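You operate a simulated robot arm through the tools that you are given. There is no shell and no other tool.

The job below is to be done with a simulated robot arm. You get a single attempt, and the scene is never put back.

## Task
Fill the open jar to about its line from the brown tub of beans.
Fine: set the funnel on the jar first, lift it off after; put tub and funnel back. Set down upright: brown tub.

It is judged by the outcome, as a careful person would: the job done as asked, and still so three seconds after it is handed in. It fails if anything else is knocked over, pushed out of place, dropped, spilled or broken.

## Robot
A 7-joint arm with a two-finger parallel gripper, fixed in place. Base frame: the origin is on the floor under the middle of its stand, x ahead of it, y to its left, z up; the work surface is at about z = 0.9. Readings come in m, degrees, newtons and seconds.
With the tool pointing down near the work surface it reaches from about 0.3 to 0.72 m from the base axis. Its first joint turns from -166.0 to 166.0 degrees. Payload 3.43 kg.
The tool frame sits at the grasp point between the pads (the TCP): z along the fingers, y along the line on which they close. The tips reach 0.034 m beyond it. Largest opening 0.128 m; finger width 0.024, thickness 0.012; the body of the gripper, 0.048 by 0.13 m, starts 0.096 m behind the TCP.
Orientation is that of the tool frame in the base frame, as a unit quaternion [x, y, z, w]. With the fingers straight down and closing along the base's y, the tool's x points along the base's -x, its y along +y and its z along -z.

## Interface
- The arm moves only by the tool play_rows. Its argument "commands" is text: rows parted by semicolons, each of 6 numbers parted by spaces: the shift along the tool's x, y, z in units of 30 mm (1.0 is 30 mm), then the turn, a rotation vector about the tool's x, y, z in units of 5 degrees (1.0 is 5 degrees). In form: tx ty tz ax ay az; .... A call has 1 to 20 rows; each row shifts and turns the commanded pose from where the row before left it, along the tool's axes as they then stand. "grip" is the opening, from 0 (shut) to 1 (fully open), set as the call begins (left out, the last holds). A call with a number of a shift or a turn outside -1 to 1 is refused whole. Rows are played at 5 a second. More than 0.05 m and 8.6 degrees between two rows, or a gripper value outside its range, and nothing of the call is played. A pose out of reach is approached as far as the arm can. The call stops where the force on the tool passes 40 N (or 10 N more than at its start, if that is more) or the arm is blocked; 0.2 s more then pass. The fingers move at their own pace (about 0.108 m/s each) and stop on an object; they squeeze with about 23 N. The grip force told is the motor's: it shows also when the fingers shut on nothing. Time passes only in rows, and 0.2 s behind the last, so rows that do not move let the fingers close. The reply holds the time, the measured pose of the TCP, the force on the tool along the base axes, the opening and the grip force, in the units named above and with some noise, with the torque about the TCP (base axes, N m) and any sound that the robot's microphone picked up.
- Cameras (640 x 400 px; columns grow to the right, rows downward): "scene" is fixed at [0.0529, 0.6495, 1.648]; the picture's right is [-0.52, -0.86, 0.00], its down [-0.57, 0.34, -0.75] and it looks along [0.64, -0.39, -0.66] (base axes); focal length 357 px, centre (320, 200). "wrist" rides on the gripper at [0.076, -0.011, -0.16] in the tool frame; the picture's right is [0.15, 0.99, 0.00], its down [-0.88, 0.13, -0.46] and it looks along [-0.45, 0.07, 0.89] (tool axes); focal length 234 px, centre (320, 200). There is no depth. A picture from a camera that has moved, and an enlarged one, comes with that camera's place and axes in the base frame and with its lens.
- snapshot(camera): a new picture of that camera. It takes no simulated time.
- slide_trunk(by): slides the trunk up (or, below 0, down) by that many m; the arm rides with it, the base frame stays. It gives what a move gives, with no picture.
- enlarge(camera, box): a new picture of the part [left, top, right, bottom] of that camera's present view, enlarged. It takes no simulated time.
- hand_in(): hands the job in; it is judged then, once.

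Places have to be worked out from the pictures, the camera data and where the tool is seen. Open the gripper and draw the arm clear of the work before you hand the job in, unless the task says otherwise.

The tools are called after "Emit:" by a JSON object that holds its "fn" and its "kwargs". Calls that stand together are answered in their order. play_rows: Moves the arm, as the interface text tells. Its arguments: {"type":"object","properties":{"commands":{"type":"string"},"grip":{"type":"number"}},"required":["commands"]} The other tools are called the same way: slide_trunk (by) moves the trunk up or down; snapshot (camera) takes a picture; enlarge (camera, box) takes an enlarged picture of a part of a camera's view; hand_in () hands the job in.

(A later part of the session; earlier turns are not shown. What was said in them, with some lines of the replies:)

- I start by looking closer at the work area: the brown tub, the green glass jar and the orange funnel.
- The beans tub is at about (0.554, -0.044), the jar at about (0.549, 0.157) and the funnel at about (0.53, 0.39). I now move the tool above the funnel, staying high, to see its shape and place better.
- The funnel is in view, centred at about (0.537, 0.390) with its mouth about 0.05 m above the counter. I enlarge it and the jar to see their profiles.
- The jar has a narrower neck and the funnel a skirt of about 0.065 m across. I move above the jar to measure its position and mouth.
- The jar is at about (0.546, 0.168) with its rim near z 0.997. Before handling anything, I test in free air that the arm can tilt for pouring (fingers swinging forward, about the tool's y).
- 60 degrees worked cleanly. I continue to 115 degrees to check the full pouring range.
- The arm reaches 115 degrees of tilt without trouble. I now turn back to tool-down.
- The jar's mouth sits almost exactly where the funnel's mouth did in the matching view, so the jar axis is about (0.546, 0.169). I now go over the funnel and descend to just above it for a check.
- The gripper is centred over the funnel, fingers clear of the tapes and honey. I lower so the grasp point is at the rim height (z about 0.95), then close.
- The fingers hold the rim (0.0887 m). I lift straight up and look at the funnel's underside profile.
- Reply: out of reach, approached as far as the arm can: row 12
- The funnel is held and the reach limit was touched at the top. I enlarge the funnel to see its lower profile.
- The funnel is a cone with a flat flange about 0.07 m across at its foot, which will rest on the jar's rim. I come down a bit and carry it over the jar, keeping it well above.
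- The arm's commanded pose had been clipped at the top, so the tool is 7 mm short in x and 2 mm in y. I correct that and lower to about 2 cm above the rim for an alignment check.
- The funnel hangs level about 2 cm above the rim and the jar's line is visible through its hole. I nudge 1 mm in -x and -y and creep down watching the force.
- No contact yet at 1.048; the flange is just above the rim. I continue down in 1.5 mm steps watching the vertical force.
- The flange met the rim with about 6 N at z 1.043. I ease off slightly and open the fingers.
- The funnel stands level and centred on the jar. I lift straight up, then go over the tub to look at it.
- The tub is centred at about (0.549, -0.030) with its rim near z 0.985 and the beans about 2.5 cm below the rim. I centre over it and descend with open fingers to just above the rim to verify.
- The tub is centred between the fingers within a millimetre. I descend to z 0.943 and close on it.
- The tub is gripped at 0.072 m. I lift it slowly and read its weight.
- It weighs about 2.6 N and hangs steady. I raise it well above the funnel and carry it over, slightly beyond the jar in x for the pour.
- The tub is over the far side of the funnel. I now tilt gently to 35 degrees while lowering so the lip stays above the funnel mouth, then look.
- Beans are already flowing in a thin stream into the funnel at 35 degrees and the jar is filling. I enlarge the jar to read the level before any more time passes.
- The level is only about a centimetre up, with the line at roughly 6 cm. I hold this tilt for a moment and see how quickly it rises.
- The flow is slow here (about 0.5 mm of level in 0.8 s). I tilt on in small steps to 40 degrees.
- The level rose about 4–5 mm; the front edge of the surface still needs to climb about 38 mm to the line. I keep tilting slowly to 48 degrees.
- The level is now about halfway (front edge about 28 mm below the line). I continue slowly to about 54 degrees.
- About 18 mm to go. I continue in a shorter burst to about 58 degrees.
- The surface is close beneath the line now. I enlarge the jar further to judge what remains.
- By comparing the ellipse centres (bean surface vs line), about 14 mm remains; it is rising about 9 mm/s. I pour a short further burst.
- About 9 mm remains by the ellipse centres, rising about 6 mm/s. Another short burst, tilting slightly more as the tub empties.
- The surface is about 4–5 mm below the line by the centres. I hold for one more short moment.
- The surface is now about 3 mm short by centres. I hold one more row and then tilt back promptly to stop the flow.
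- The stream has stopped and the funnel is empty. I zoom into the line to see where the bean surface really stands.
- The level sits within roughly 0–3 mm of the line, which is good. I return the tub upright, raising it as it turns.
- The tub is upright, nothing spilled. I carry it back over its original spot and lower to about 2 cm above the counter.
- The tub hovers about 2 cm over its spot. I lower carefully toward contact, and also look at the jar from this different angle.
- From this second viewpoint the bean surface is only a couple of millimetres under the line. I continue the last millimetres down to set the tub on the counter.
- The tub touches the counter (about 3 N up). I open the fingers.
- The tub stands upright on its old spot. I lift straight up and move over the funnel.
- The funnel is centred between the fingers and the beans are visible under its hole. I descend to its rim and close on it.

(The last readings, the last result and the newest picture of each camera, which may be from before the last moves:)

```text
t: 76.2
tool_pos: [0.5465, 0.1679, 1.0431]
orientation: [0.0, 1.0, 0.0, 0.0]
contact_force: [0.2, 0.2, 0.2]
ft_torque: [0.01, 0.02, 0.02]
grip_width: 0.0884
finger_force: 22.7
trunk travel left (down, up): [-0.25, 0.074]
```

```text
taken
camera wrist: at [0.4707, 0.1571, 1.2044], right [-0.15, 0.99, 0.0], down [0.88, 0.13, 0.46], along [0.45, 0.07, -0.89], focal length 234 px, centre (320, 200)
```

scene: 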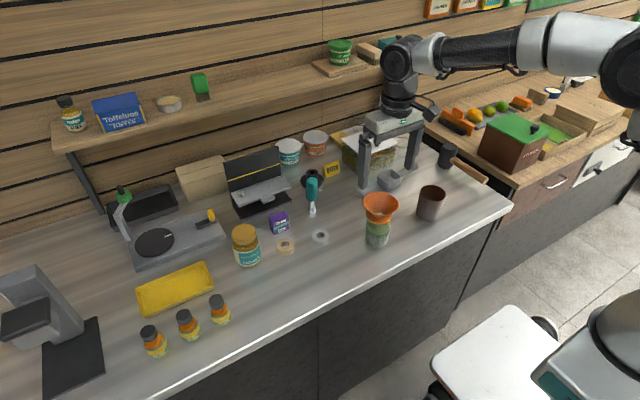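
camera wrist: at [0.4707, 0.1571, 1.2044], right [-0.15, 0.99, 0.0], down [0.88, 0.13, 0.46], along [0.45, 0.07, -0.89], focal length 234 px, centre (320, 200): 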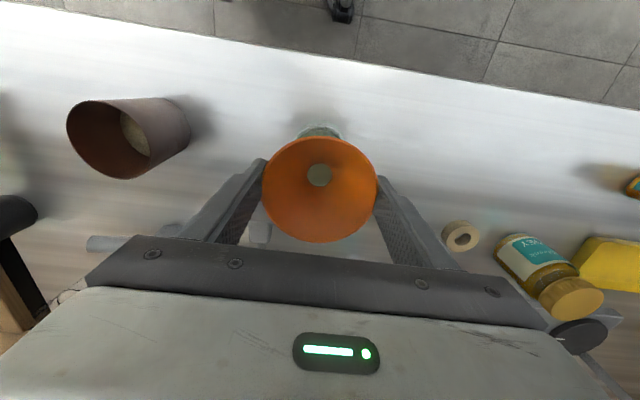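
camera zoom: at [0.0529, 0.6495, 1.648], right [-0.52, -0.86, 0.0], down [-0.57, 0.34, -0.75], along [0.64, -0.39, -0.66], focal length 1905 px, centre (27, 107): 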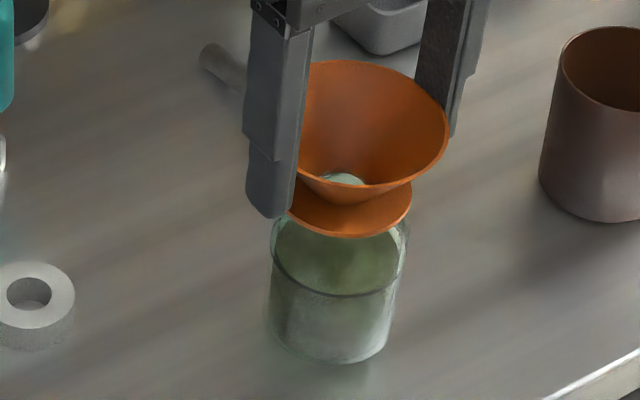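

The rim is gripped again (0.088 m). I lift slowly at first and check that the jar stays put.

Emit:
{"fn": "play_rows", "kwargs": {"commands": "0 0 -0.2 0 0 0;0 0 -0.3 0 0 0;0 0 -0.6 0 0 0;0 0 -0.9 0 0 0;0 0 -0.9 0 0 0;0 0 -0.633 0 0 0;0 0 0 0 0 0;0 0 0 0 0 0"}}

Emit:
{"fn": "enlarge", "kwargs": {"camera": "scene", "box": [325, 150, 425, 255]}}

Emit:
{"fn": "enlarge", "kwargs": {"camera": "scene", "box": [360, 210, 396, 252]}}

```text
t: 78.0
tool_pos: [0.5478, 0.168, 1.1499]
orientation: [-0.001, 1.0, 0.0, 0.0]
contact_force: [0.0, 0.1, 0.0]
ft_torque: [-0.02, -0.02, 0.02]
grip_width: 0.0884
finger_force: 22.8
trunk travel left (down, up): [-0.25, 0.074]
```

```text
3.81 times, centred on (375, 202) of scene
camera zoom: at [0.0529, 0.6495, 1.648], right [-0.52, -0.86, 0.0], down [-0.57, 0.34, -0.75], along [0.64, -0.39, -0.66], focal length 1361 px, centre (110, 190)
```

zoom: 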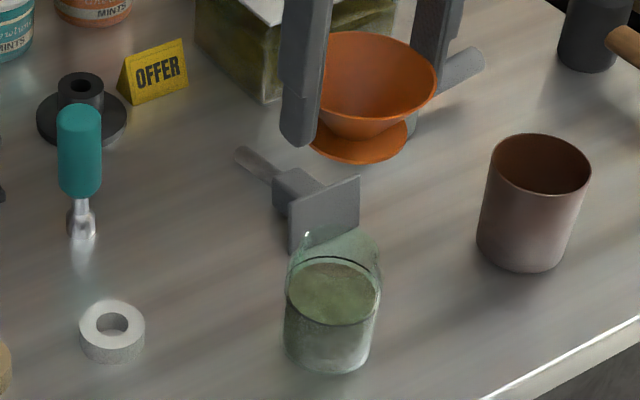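

```text
9.52 times, centred on (378, 231) of scene
camera zoom: at [0.0529, 0.6495, 1.648], right [-0.52, -0.86, 0.0], down [-0.57, 0.34, -0.75], along [0.64, -0.39, -0.66], focal length 3402 px, centre (-232, -95)
```

zoom: 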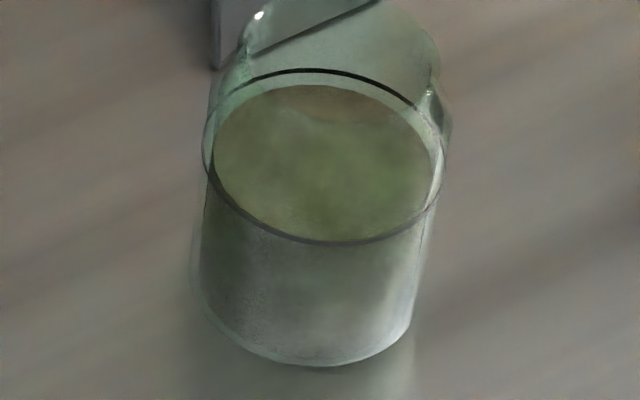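

The jar stayed in place and its bean surface is about 3 mm from the line. I carry the funnel back over its original spot.

Emit:
{"fn": "play_rows", "kwargs": {"commands": "0.03 0.5 0 0 0 0;0.04 0.9 0 0 0 0;0.04 0.9 0 0 0 0;0.04 0.9 0 0 0 0;0.04 0.9 0 0 0 0;0.04 0.9 0 0 0 0;0 0.9 0 0 0 0;0 0.9 0 0 0 0;0 0.59 0 0 0 0;0 0 0 0 0 0;0 0 0 0 0 0"}}

Emit:
{"fn": "play_rows", "kwargs": {"commands": "0 0 0.7 0 0 0;0 0 0.9 0 0 0;0 0 0.9 0 0 0;0 0 0.9 0 0 0;0 0 0.9 0 0 0;0 0 0.9 0 0 0;0 0 0.6 0 0 0;0 0 0.3 0 0 0;0 0 0 0 0 0"}}

Emit:
{"fn": "enlarge", "kwargs": {"camera": "scene", "box": [250, 200, 370, 300]}}

Emit:
{"fn": "snapshot", "kwargs": {"camera": "wrist"}}

```text
t: 80.4
tool_pos: [0.5387, 0.3894, 1.1497]
orientation: [0.0, 1.0, 0.0, 0.0]
contact_force: [0.6, -0.3, -0.4]
ft_torque: [0.0, 0.0, 0.01]
grip_width: 0.0883
finger_force: 23.1
trunk travel left (down, up): [-0.25, 0.074]
```

```text
t: 82.4
tool_pos: [0.5399, 0.3903, 0.9663]
orientation: [0.0, 1.0, 0.0, 0.001]
contact_force: [-0.6, 0.4, -0.1]
ft_torque: [0.04, 0.01, -0.01]
grip_width: 0.0882
finger_force: 22.8
trunk travel left (down, up): [-0.25, 0.074]
```

```text
4.00 times, centred on (310, 250) of scene
camera zoom: at [0.0529, 0.6495, 1.648], right [-0.52, -0.86, 0.0], down [-0.57, 0.34, -0.75], along [0.64, -0.39, -0.66], focal length 1429 px, centre (360, 0)
```

zoom: 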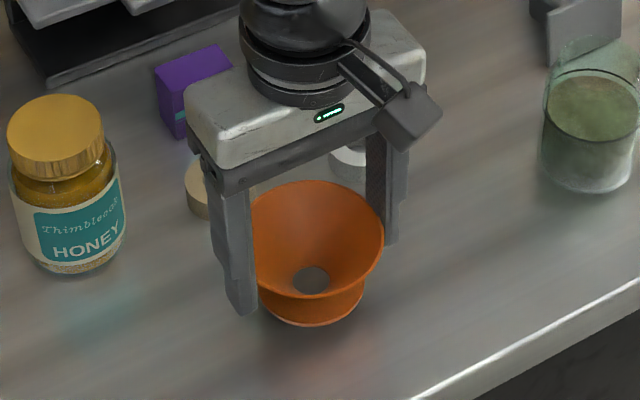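

```text
taken
camera wrist: at [0.4639, 0.3788, 1.1269], right [-0.15, 0.99, 0.0], down [0.88, 0.13, 0.46], along [0.45, 0.07, -0.89], focal length 234 px, centre (320, 200)
```

wrist: 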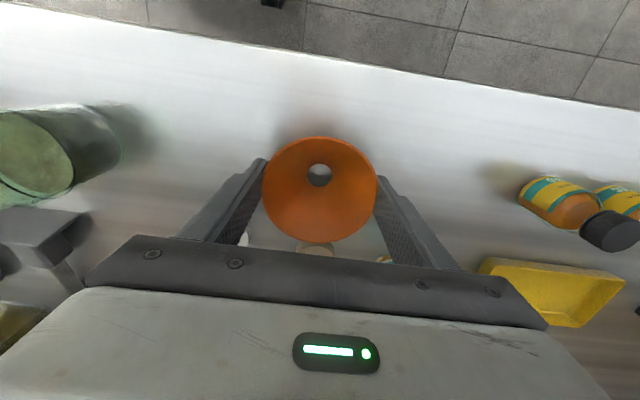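

The funnel is a bit over 1.5 cm above the counter at its old place. I lower carefully until it touches.

Emit:
{"fn": "play_rows", "kwargs": {"commands": "0 0 0.2 0 0 0;0 0 0.15 0 0 0;0 0 0.08 0 0 0;0 0 0 0 0 0"}}

Emit:
{"fn": "play_rows", "kwargs": {"commands": "0 0 0.05 0 0 0;0 0 0 0 0 0"}}

Emit:
{"fn": "play_rows", "kwargs": {"commands": "0 0 0.05 0 0 0;0 0 0 0 0 0"}}

```text
t: 83.4
tool_pos: [0.5395, 0.3894, 0.9534]
orientation: [-0.001, 1.0, 0.0, 0.0]
contact_force: [-0.1, 0.5, -0.7]
ft_torque: [-0.01, 0.0, -0.02]
grip_width: 0.0881
finger_force: 23.1
trunk travel left (down, up): [-0.25, 0.074]
```

```text
t: 84.0
tool_pos: [0.5386, 0.3899, 0.9536]
orientation: [0.0, 1.0, -0.001, 0.0]
contact_force: [1.0, 0.2, 0.3]
ft_torque: [-0.01, 0.03, -0.02]
grip_width: 0.0881
finger_force: 22.8
trunk travel left (down, up): [-0.25, 0.074]
```

```text
t: 84.6
tool_pos: [0.5388, 0.3907, 0.9517]
orientation: [-0.001, 1.0, 0.0, 0.001]
contact_force: [-0.4, -0.5, -0.1]
ft_torque: [0.01, -0.01, 0.0]
grip_width: 0.0882
finger_force: 22.9
trunk travel left (down, up): [-0.25, 0.074]
```

No contact yet at 0.951; I continue in small steps.

Emit:
{"fn": "play_rows", "kwargs": {"commands": "0 0 0.04 0 0 0;0 0 0 0 0 0"}}

Emit:
{"fn": "play_rows", "kwargs": {"commands": "0 0 0.03 0 0 0;0 0 0 0 0 0"}}

```text
t: 85.2
tool_pos: [0.5388, 0.3895, 0.95]
orientation: [0.0, 1.0, 0.0, 0.0]
contact_force: [0.0, 0.3, -0.9]
ft_torque: [0.01, -0.02, 0.0]
grip_width: 0.0881
finger_force: 22.7
trunk travel left (down, up): [-0.25, 0.074]
```

```text
t: 85.8
tool_pos: [0.5393, 0.391, 0.9495]
orientation: [-0.001, 1.0, 0.0, 0.0]
contact_force: [-0.5, -0.3, -0.1]
ft_torque: [-0.02, 0.0, 0.02]
grip_width: 0.0882
finger_force: 23.6
trunk travel left (down, up): [-0.25, 0.074]
```

Still no contact reading; I go on in 1 mm steps.

Emit:
{"fn": "play_rows", "kwargs": {"commands": "0 0 0.03 0 0 0;0 0 0 0 0 0"}}

Emit:
{"fn": "play_rows", "kwargs": {"commands": "0 0 0.03 0 0 0;0 0 0 0 0 0"}}

Emit:
{"fn": "enlarge", "kwargs": {"camera": "scene", "box": [280, 240, 344, 290]}}

```text
t: 86.4
tool_pos: [0.538, 0.3891, 0.9484]
orientation: [0.001, 1.0, 0.0, 0.001]
contact_force: [0.3, -0.3, 4.4]
ft_torque: [-0.19, 0.06, 0.02]
grip_width: 0.0883
finger_force: 23.1
trunk travel left (down, up): [-0.25, 0.074]
```

```text
t: 87.0
tool_pos: [0.5394, 0.3897, 0.9479]
orientation: [0.0, 1.0, 0.001, 0.001]
contact_force: [-0.1, 0.9, 9.8]
ft_torque: [-0.13, 0.08, 0.02]
grip_width: 0.0882
finger_force: 22.6
trunk travel left (down, up): [-0.25, 0.074]
```

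```text
8.00 times, centred on (312, 265) of scene
camera zoom: at [0.0529, 0.6495, 1.648], right [-0.52, -0.86, 0.0], down [-0.57, 0.34, -0.75], along [0.64, -0.39, -0.66], focal length 2858 px, centre (384, -320)
```

zoom: 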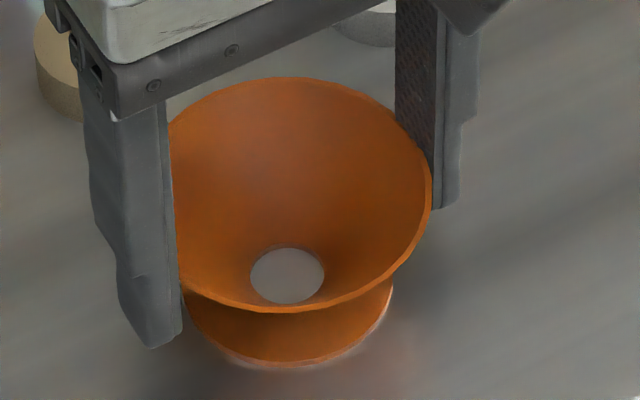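

Contact is made (about 10 N). I ease back 1 mm and open the fingers.

Emit:
{"fn": "play_rows", "kwargs": {"commands": "0 0 -0.035 0 0 0;0 0 0 0 0 0"}}

Emit:
{"fn": "play_rows", "kwargs": {"commands": "0 0 0 0 0 0;0 0 0 0 0 0;0 0 0 0 0 0;0 0 0 0 0 0", "grip": 1}}

Emit:
{"fn": "enlarge", "kwargs": {"camera": "scene", "box": [280, 240, 344, 290]}}

Emit:
{"fn": "snapshot", "kwargs": {"camera": "wrist"}}

```text
t: 87.6
tool_pos: [0.5393, 0.3904, 0.9491]
orientation: [0.0, 1.0, 0.0, 0.001]
contact_force: [1.2, 0.6, 6.3]
ft_torque: [0.02, -0.11, 0.02]
grip_width: 0.0882
finger_force: 22.7
trunk travel left (down, up): [-0.25, 0.074]
```

```text
t: 88.6
tool_pos: [0.5388, 0.3895, 0.9486]
orientation: [0.0, 1.0, -0.001, 0.001]
contact_force: [0.7, 0.7, 0.3]
ft_torque: [-0.02, -0.03, 0.01]
grip_width: 0.128
finger_force: 0.1
trunk travel left (down, up): [-0.25, 0.074]
```

```text
8.00 times, centred on (312, 265) of scene
camera zoom: at [0.0529, 0.6495, 1.648], right [-0.52, -0.86, 0.0], down [-0.57, 0.34, -0.75], along [0.64, -0.39, -0.66], focal length 2858 px, centre (384, -320)
```

zoom: 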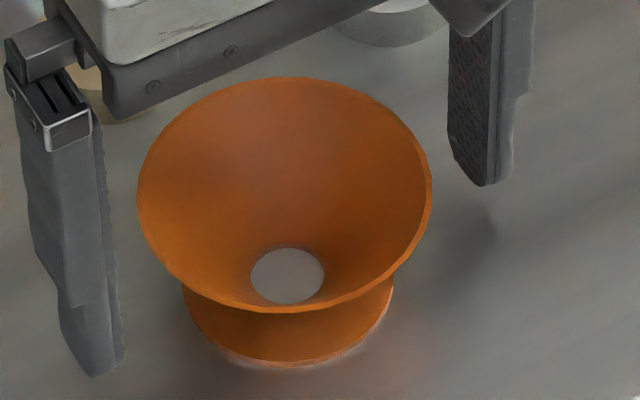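

```text
taken
camera wrist: at [0.4634, 0.379, 1.109], right [-0.15, 0.99, 0.0], down [0.88, 0.13, 0.46], along [0.45, 0.07, -0.89], focal length 234 px, centre (320, 200)
```

wrist: 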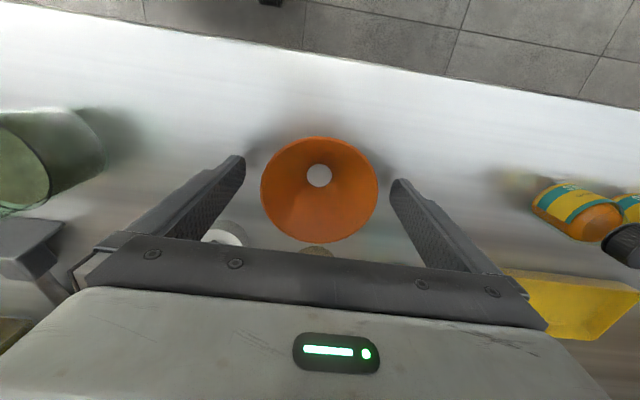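

The funnel is back on its spot within about a millimetre. I lift straight up and move back towards the starting pose, clear of the work.

Emit:
{"fn": "play_rows", "kwargs": {"commands": "0 0 -0.5 0 0 0;0 0 -0.9 0 0 0;0 0 -0.9 0 0 0;0 0 -0.9 0 0 0;0 0 -0.9 0 0 0;0 0 -0.9 0 0 0;0 0 -0.9 0 0 0;0 0 -0.9 0 0 0;0.2 -0.95 -0.2 0 0 0;0.2 -0.95 -0.2 0 0 0;0.2 -0.95 -0.2 0 0 0;0.2 -0.95 -0.2 0 0 0;0.2 -0.95 -0.2 0 0 0;0.2 -0.95 -0.2 0 0 0;0.2 -0.95 -0.2 0 0 0;0.2 -0.95 -0.2 0 0 0;0.2 -0.95 -0.2 0 0 0;0.2 -0.95 -0.2 0 0 0;0 0 0 0 0 0;0 0 0 0 0 0", "grip": 1}}

Emit:
{"fn": "snapshot", "kwargs": {"camera": "scene"}}

Emit:
{"fn": "enlarge", "kwargs": {"camera": "scene", "box": [270, 160, 470, 290]}}

Emit:
{"fn": "snapshot", "kwargs": {"camera": "wrist"}}

```text
t: 92.8
tool_pos: [0.4816, 0.1038, 1.2121]
orientation: [0.0, 1.0, 0.0, 0.0]
contact_force: [0.1, -0.4, 0.0]
ft_torque: [-0.02, -0.02, 0.0]
grip_width: 0.1281
finger_force: 0.1
trunk travel left (down, up): [-0.25, 0.074]
```

```text
taken
```

scene: 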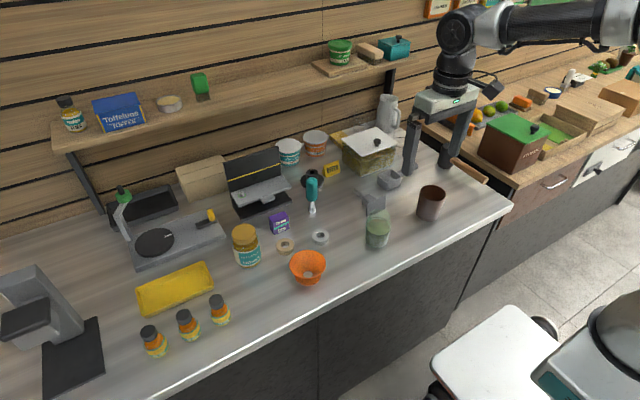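

```text
3.08 times, centred on (370, 225) of scene
camera zoom: at [0.0529, 0.6495, 1.648], right [-0.52, -0.86, 0.0], down [-0.57, 0.34, -0.75], along [0.64, -0.39, -0.66], focal length 1099 px, centre (166, 123)
```

zoom: 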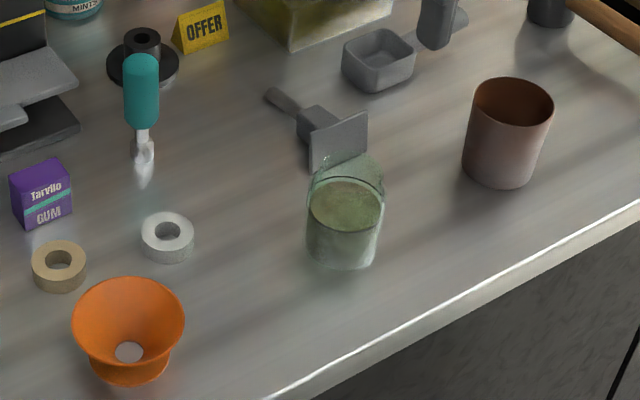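

```text
taken
camera wrist: at [0.4047, 0.0939, 1.3732], right [-0.15, 0.99, 0.0], down [0.88, 0.13, 0.46], along [0.45, 0.07, -0.89], focal length 234 px, centre (320, 200)
```

wrist: 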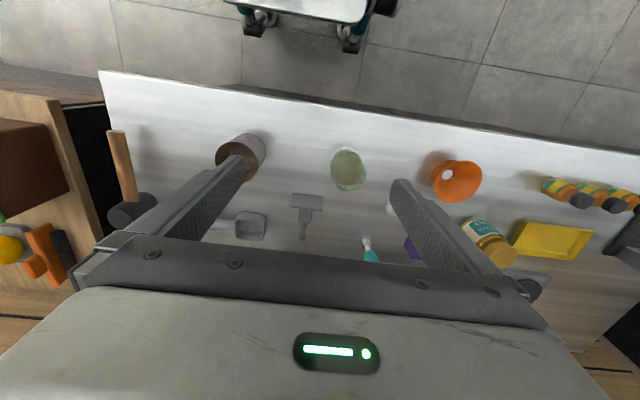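

The tub and funnel stand back on their spots, the jar is filled to about its line, and nothing looks spilled or displaced. The gripper is open and the arm is clear, so I hand in.

Emit:
{"fn": "hand_in", "kwargs": {}}

```text
The job is handed in.
```

I filled the jar from the brown tub and handed the job in. By the pictures, the bean surface is about 3 mm below the line, against a line height of about 6 cm. I left it there and did not top it up.

- **Funnel:** I set it on the jar before pouring and lifted it off afterwards. It stands back within about a millimetre of its old spot.
- **Brown tub:** It is upright and back where it was.
- **Everything else:** The last pictures show no spilled beans and nothing knocked over or moved. The gripper is open and the arm is drawn clear of the work.
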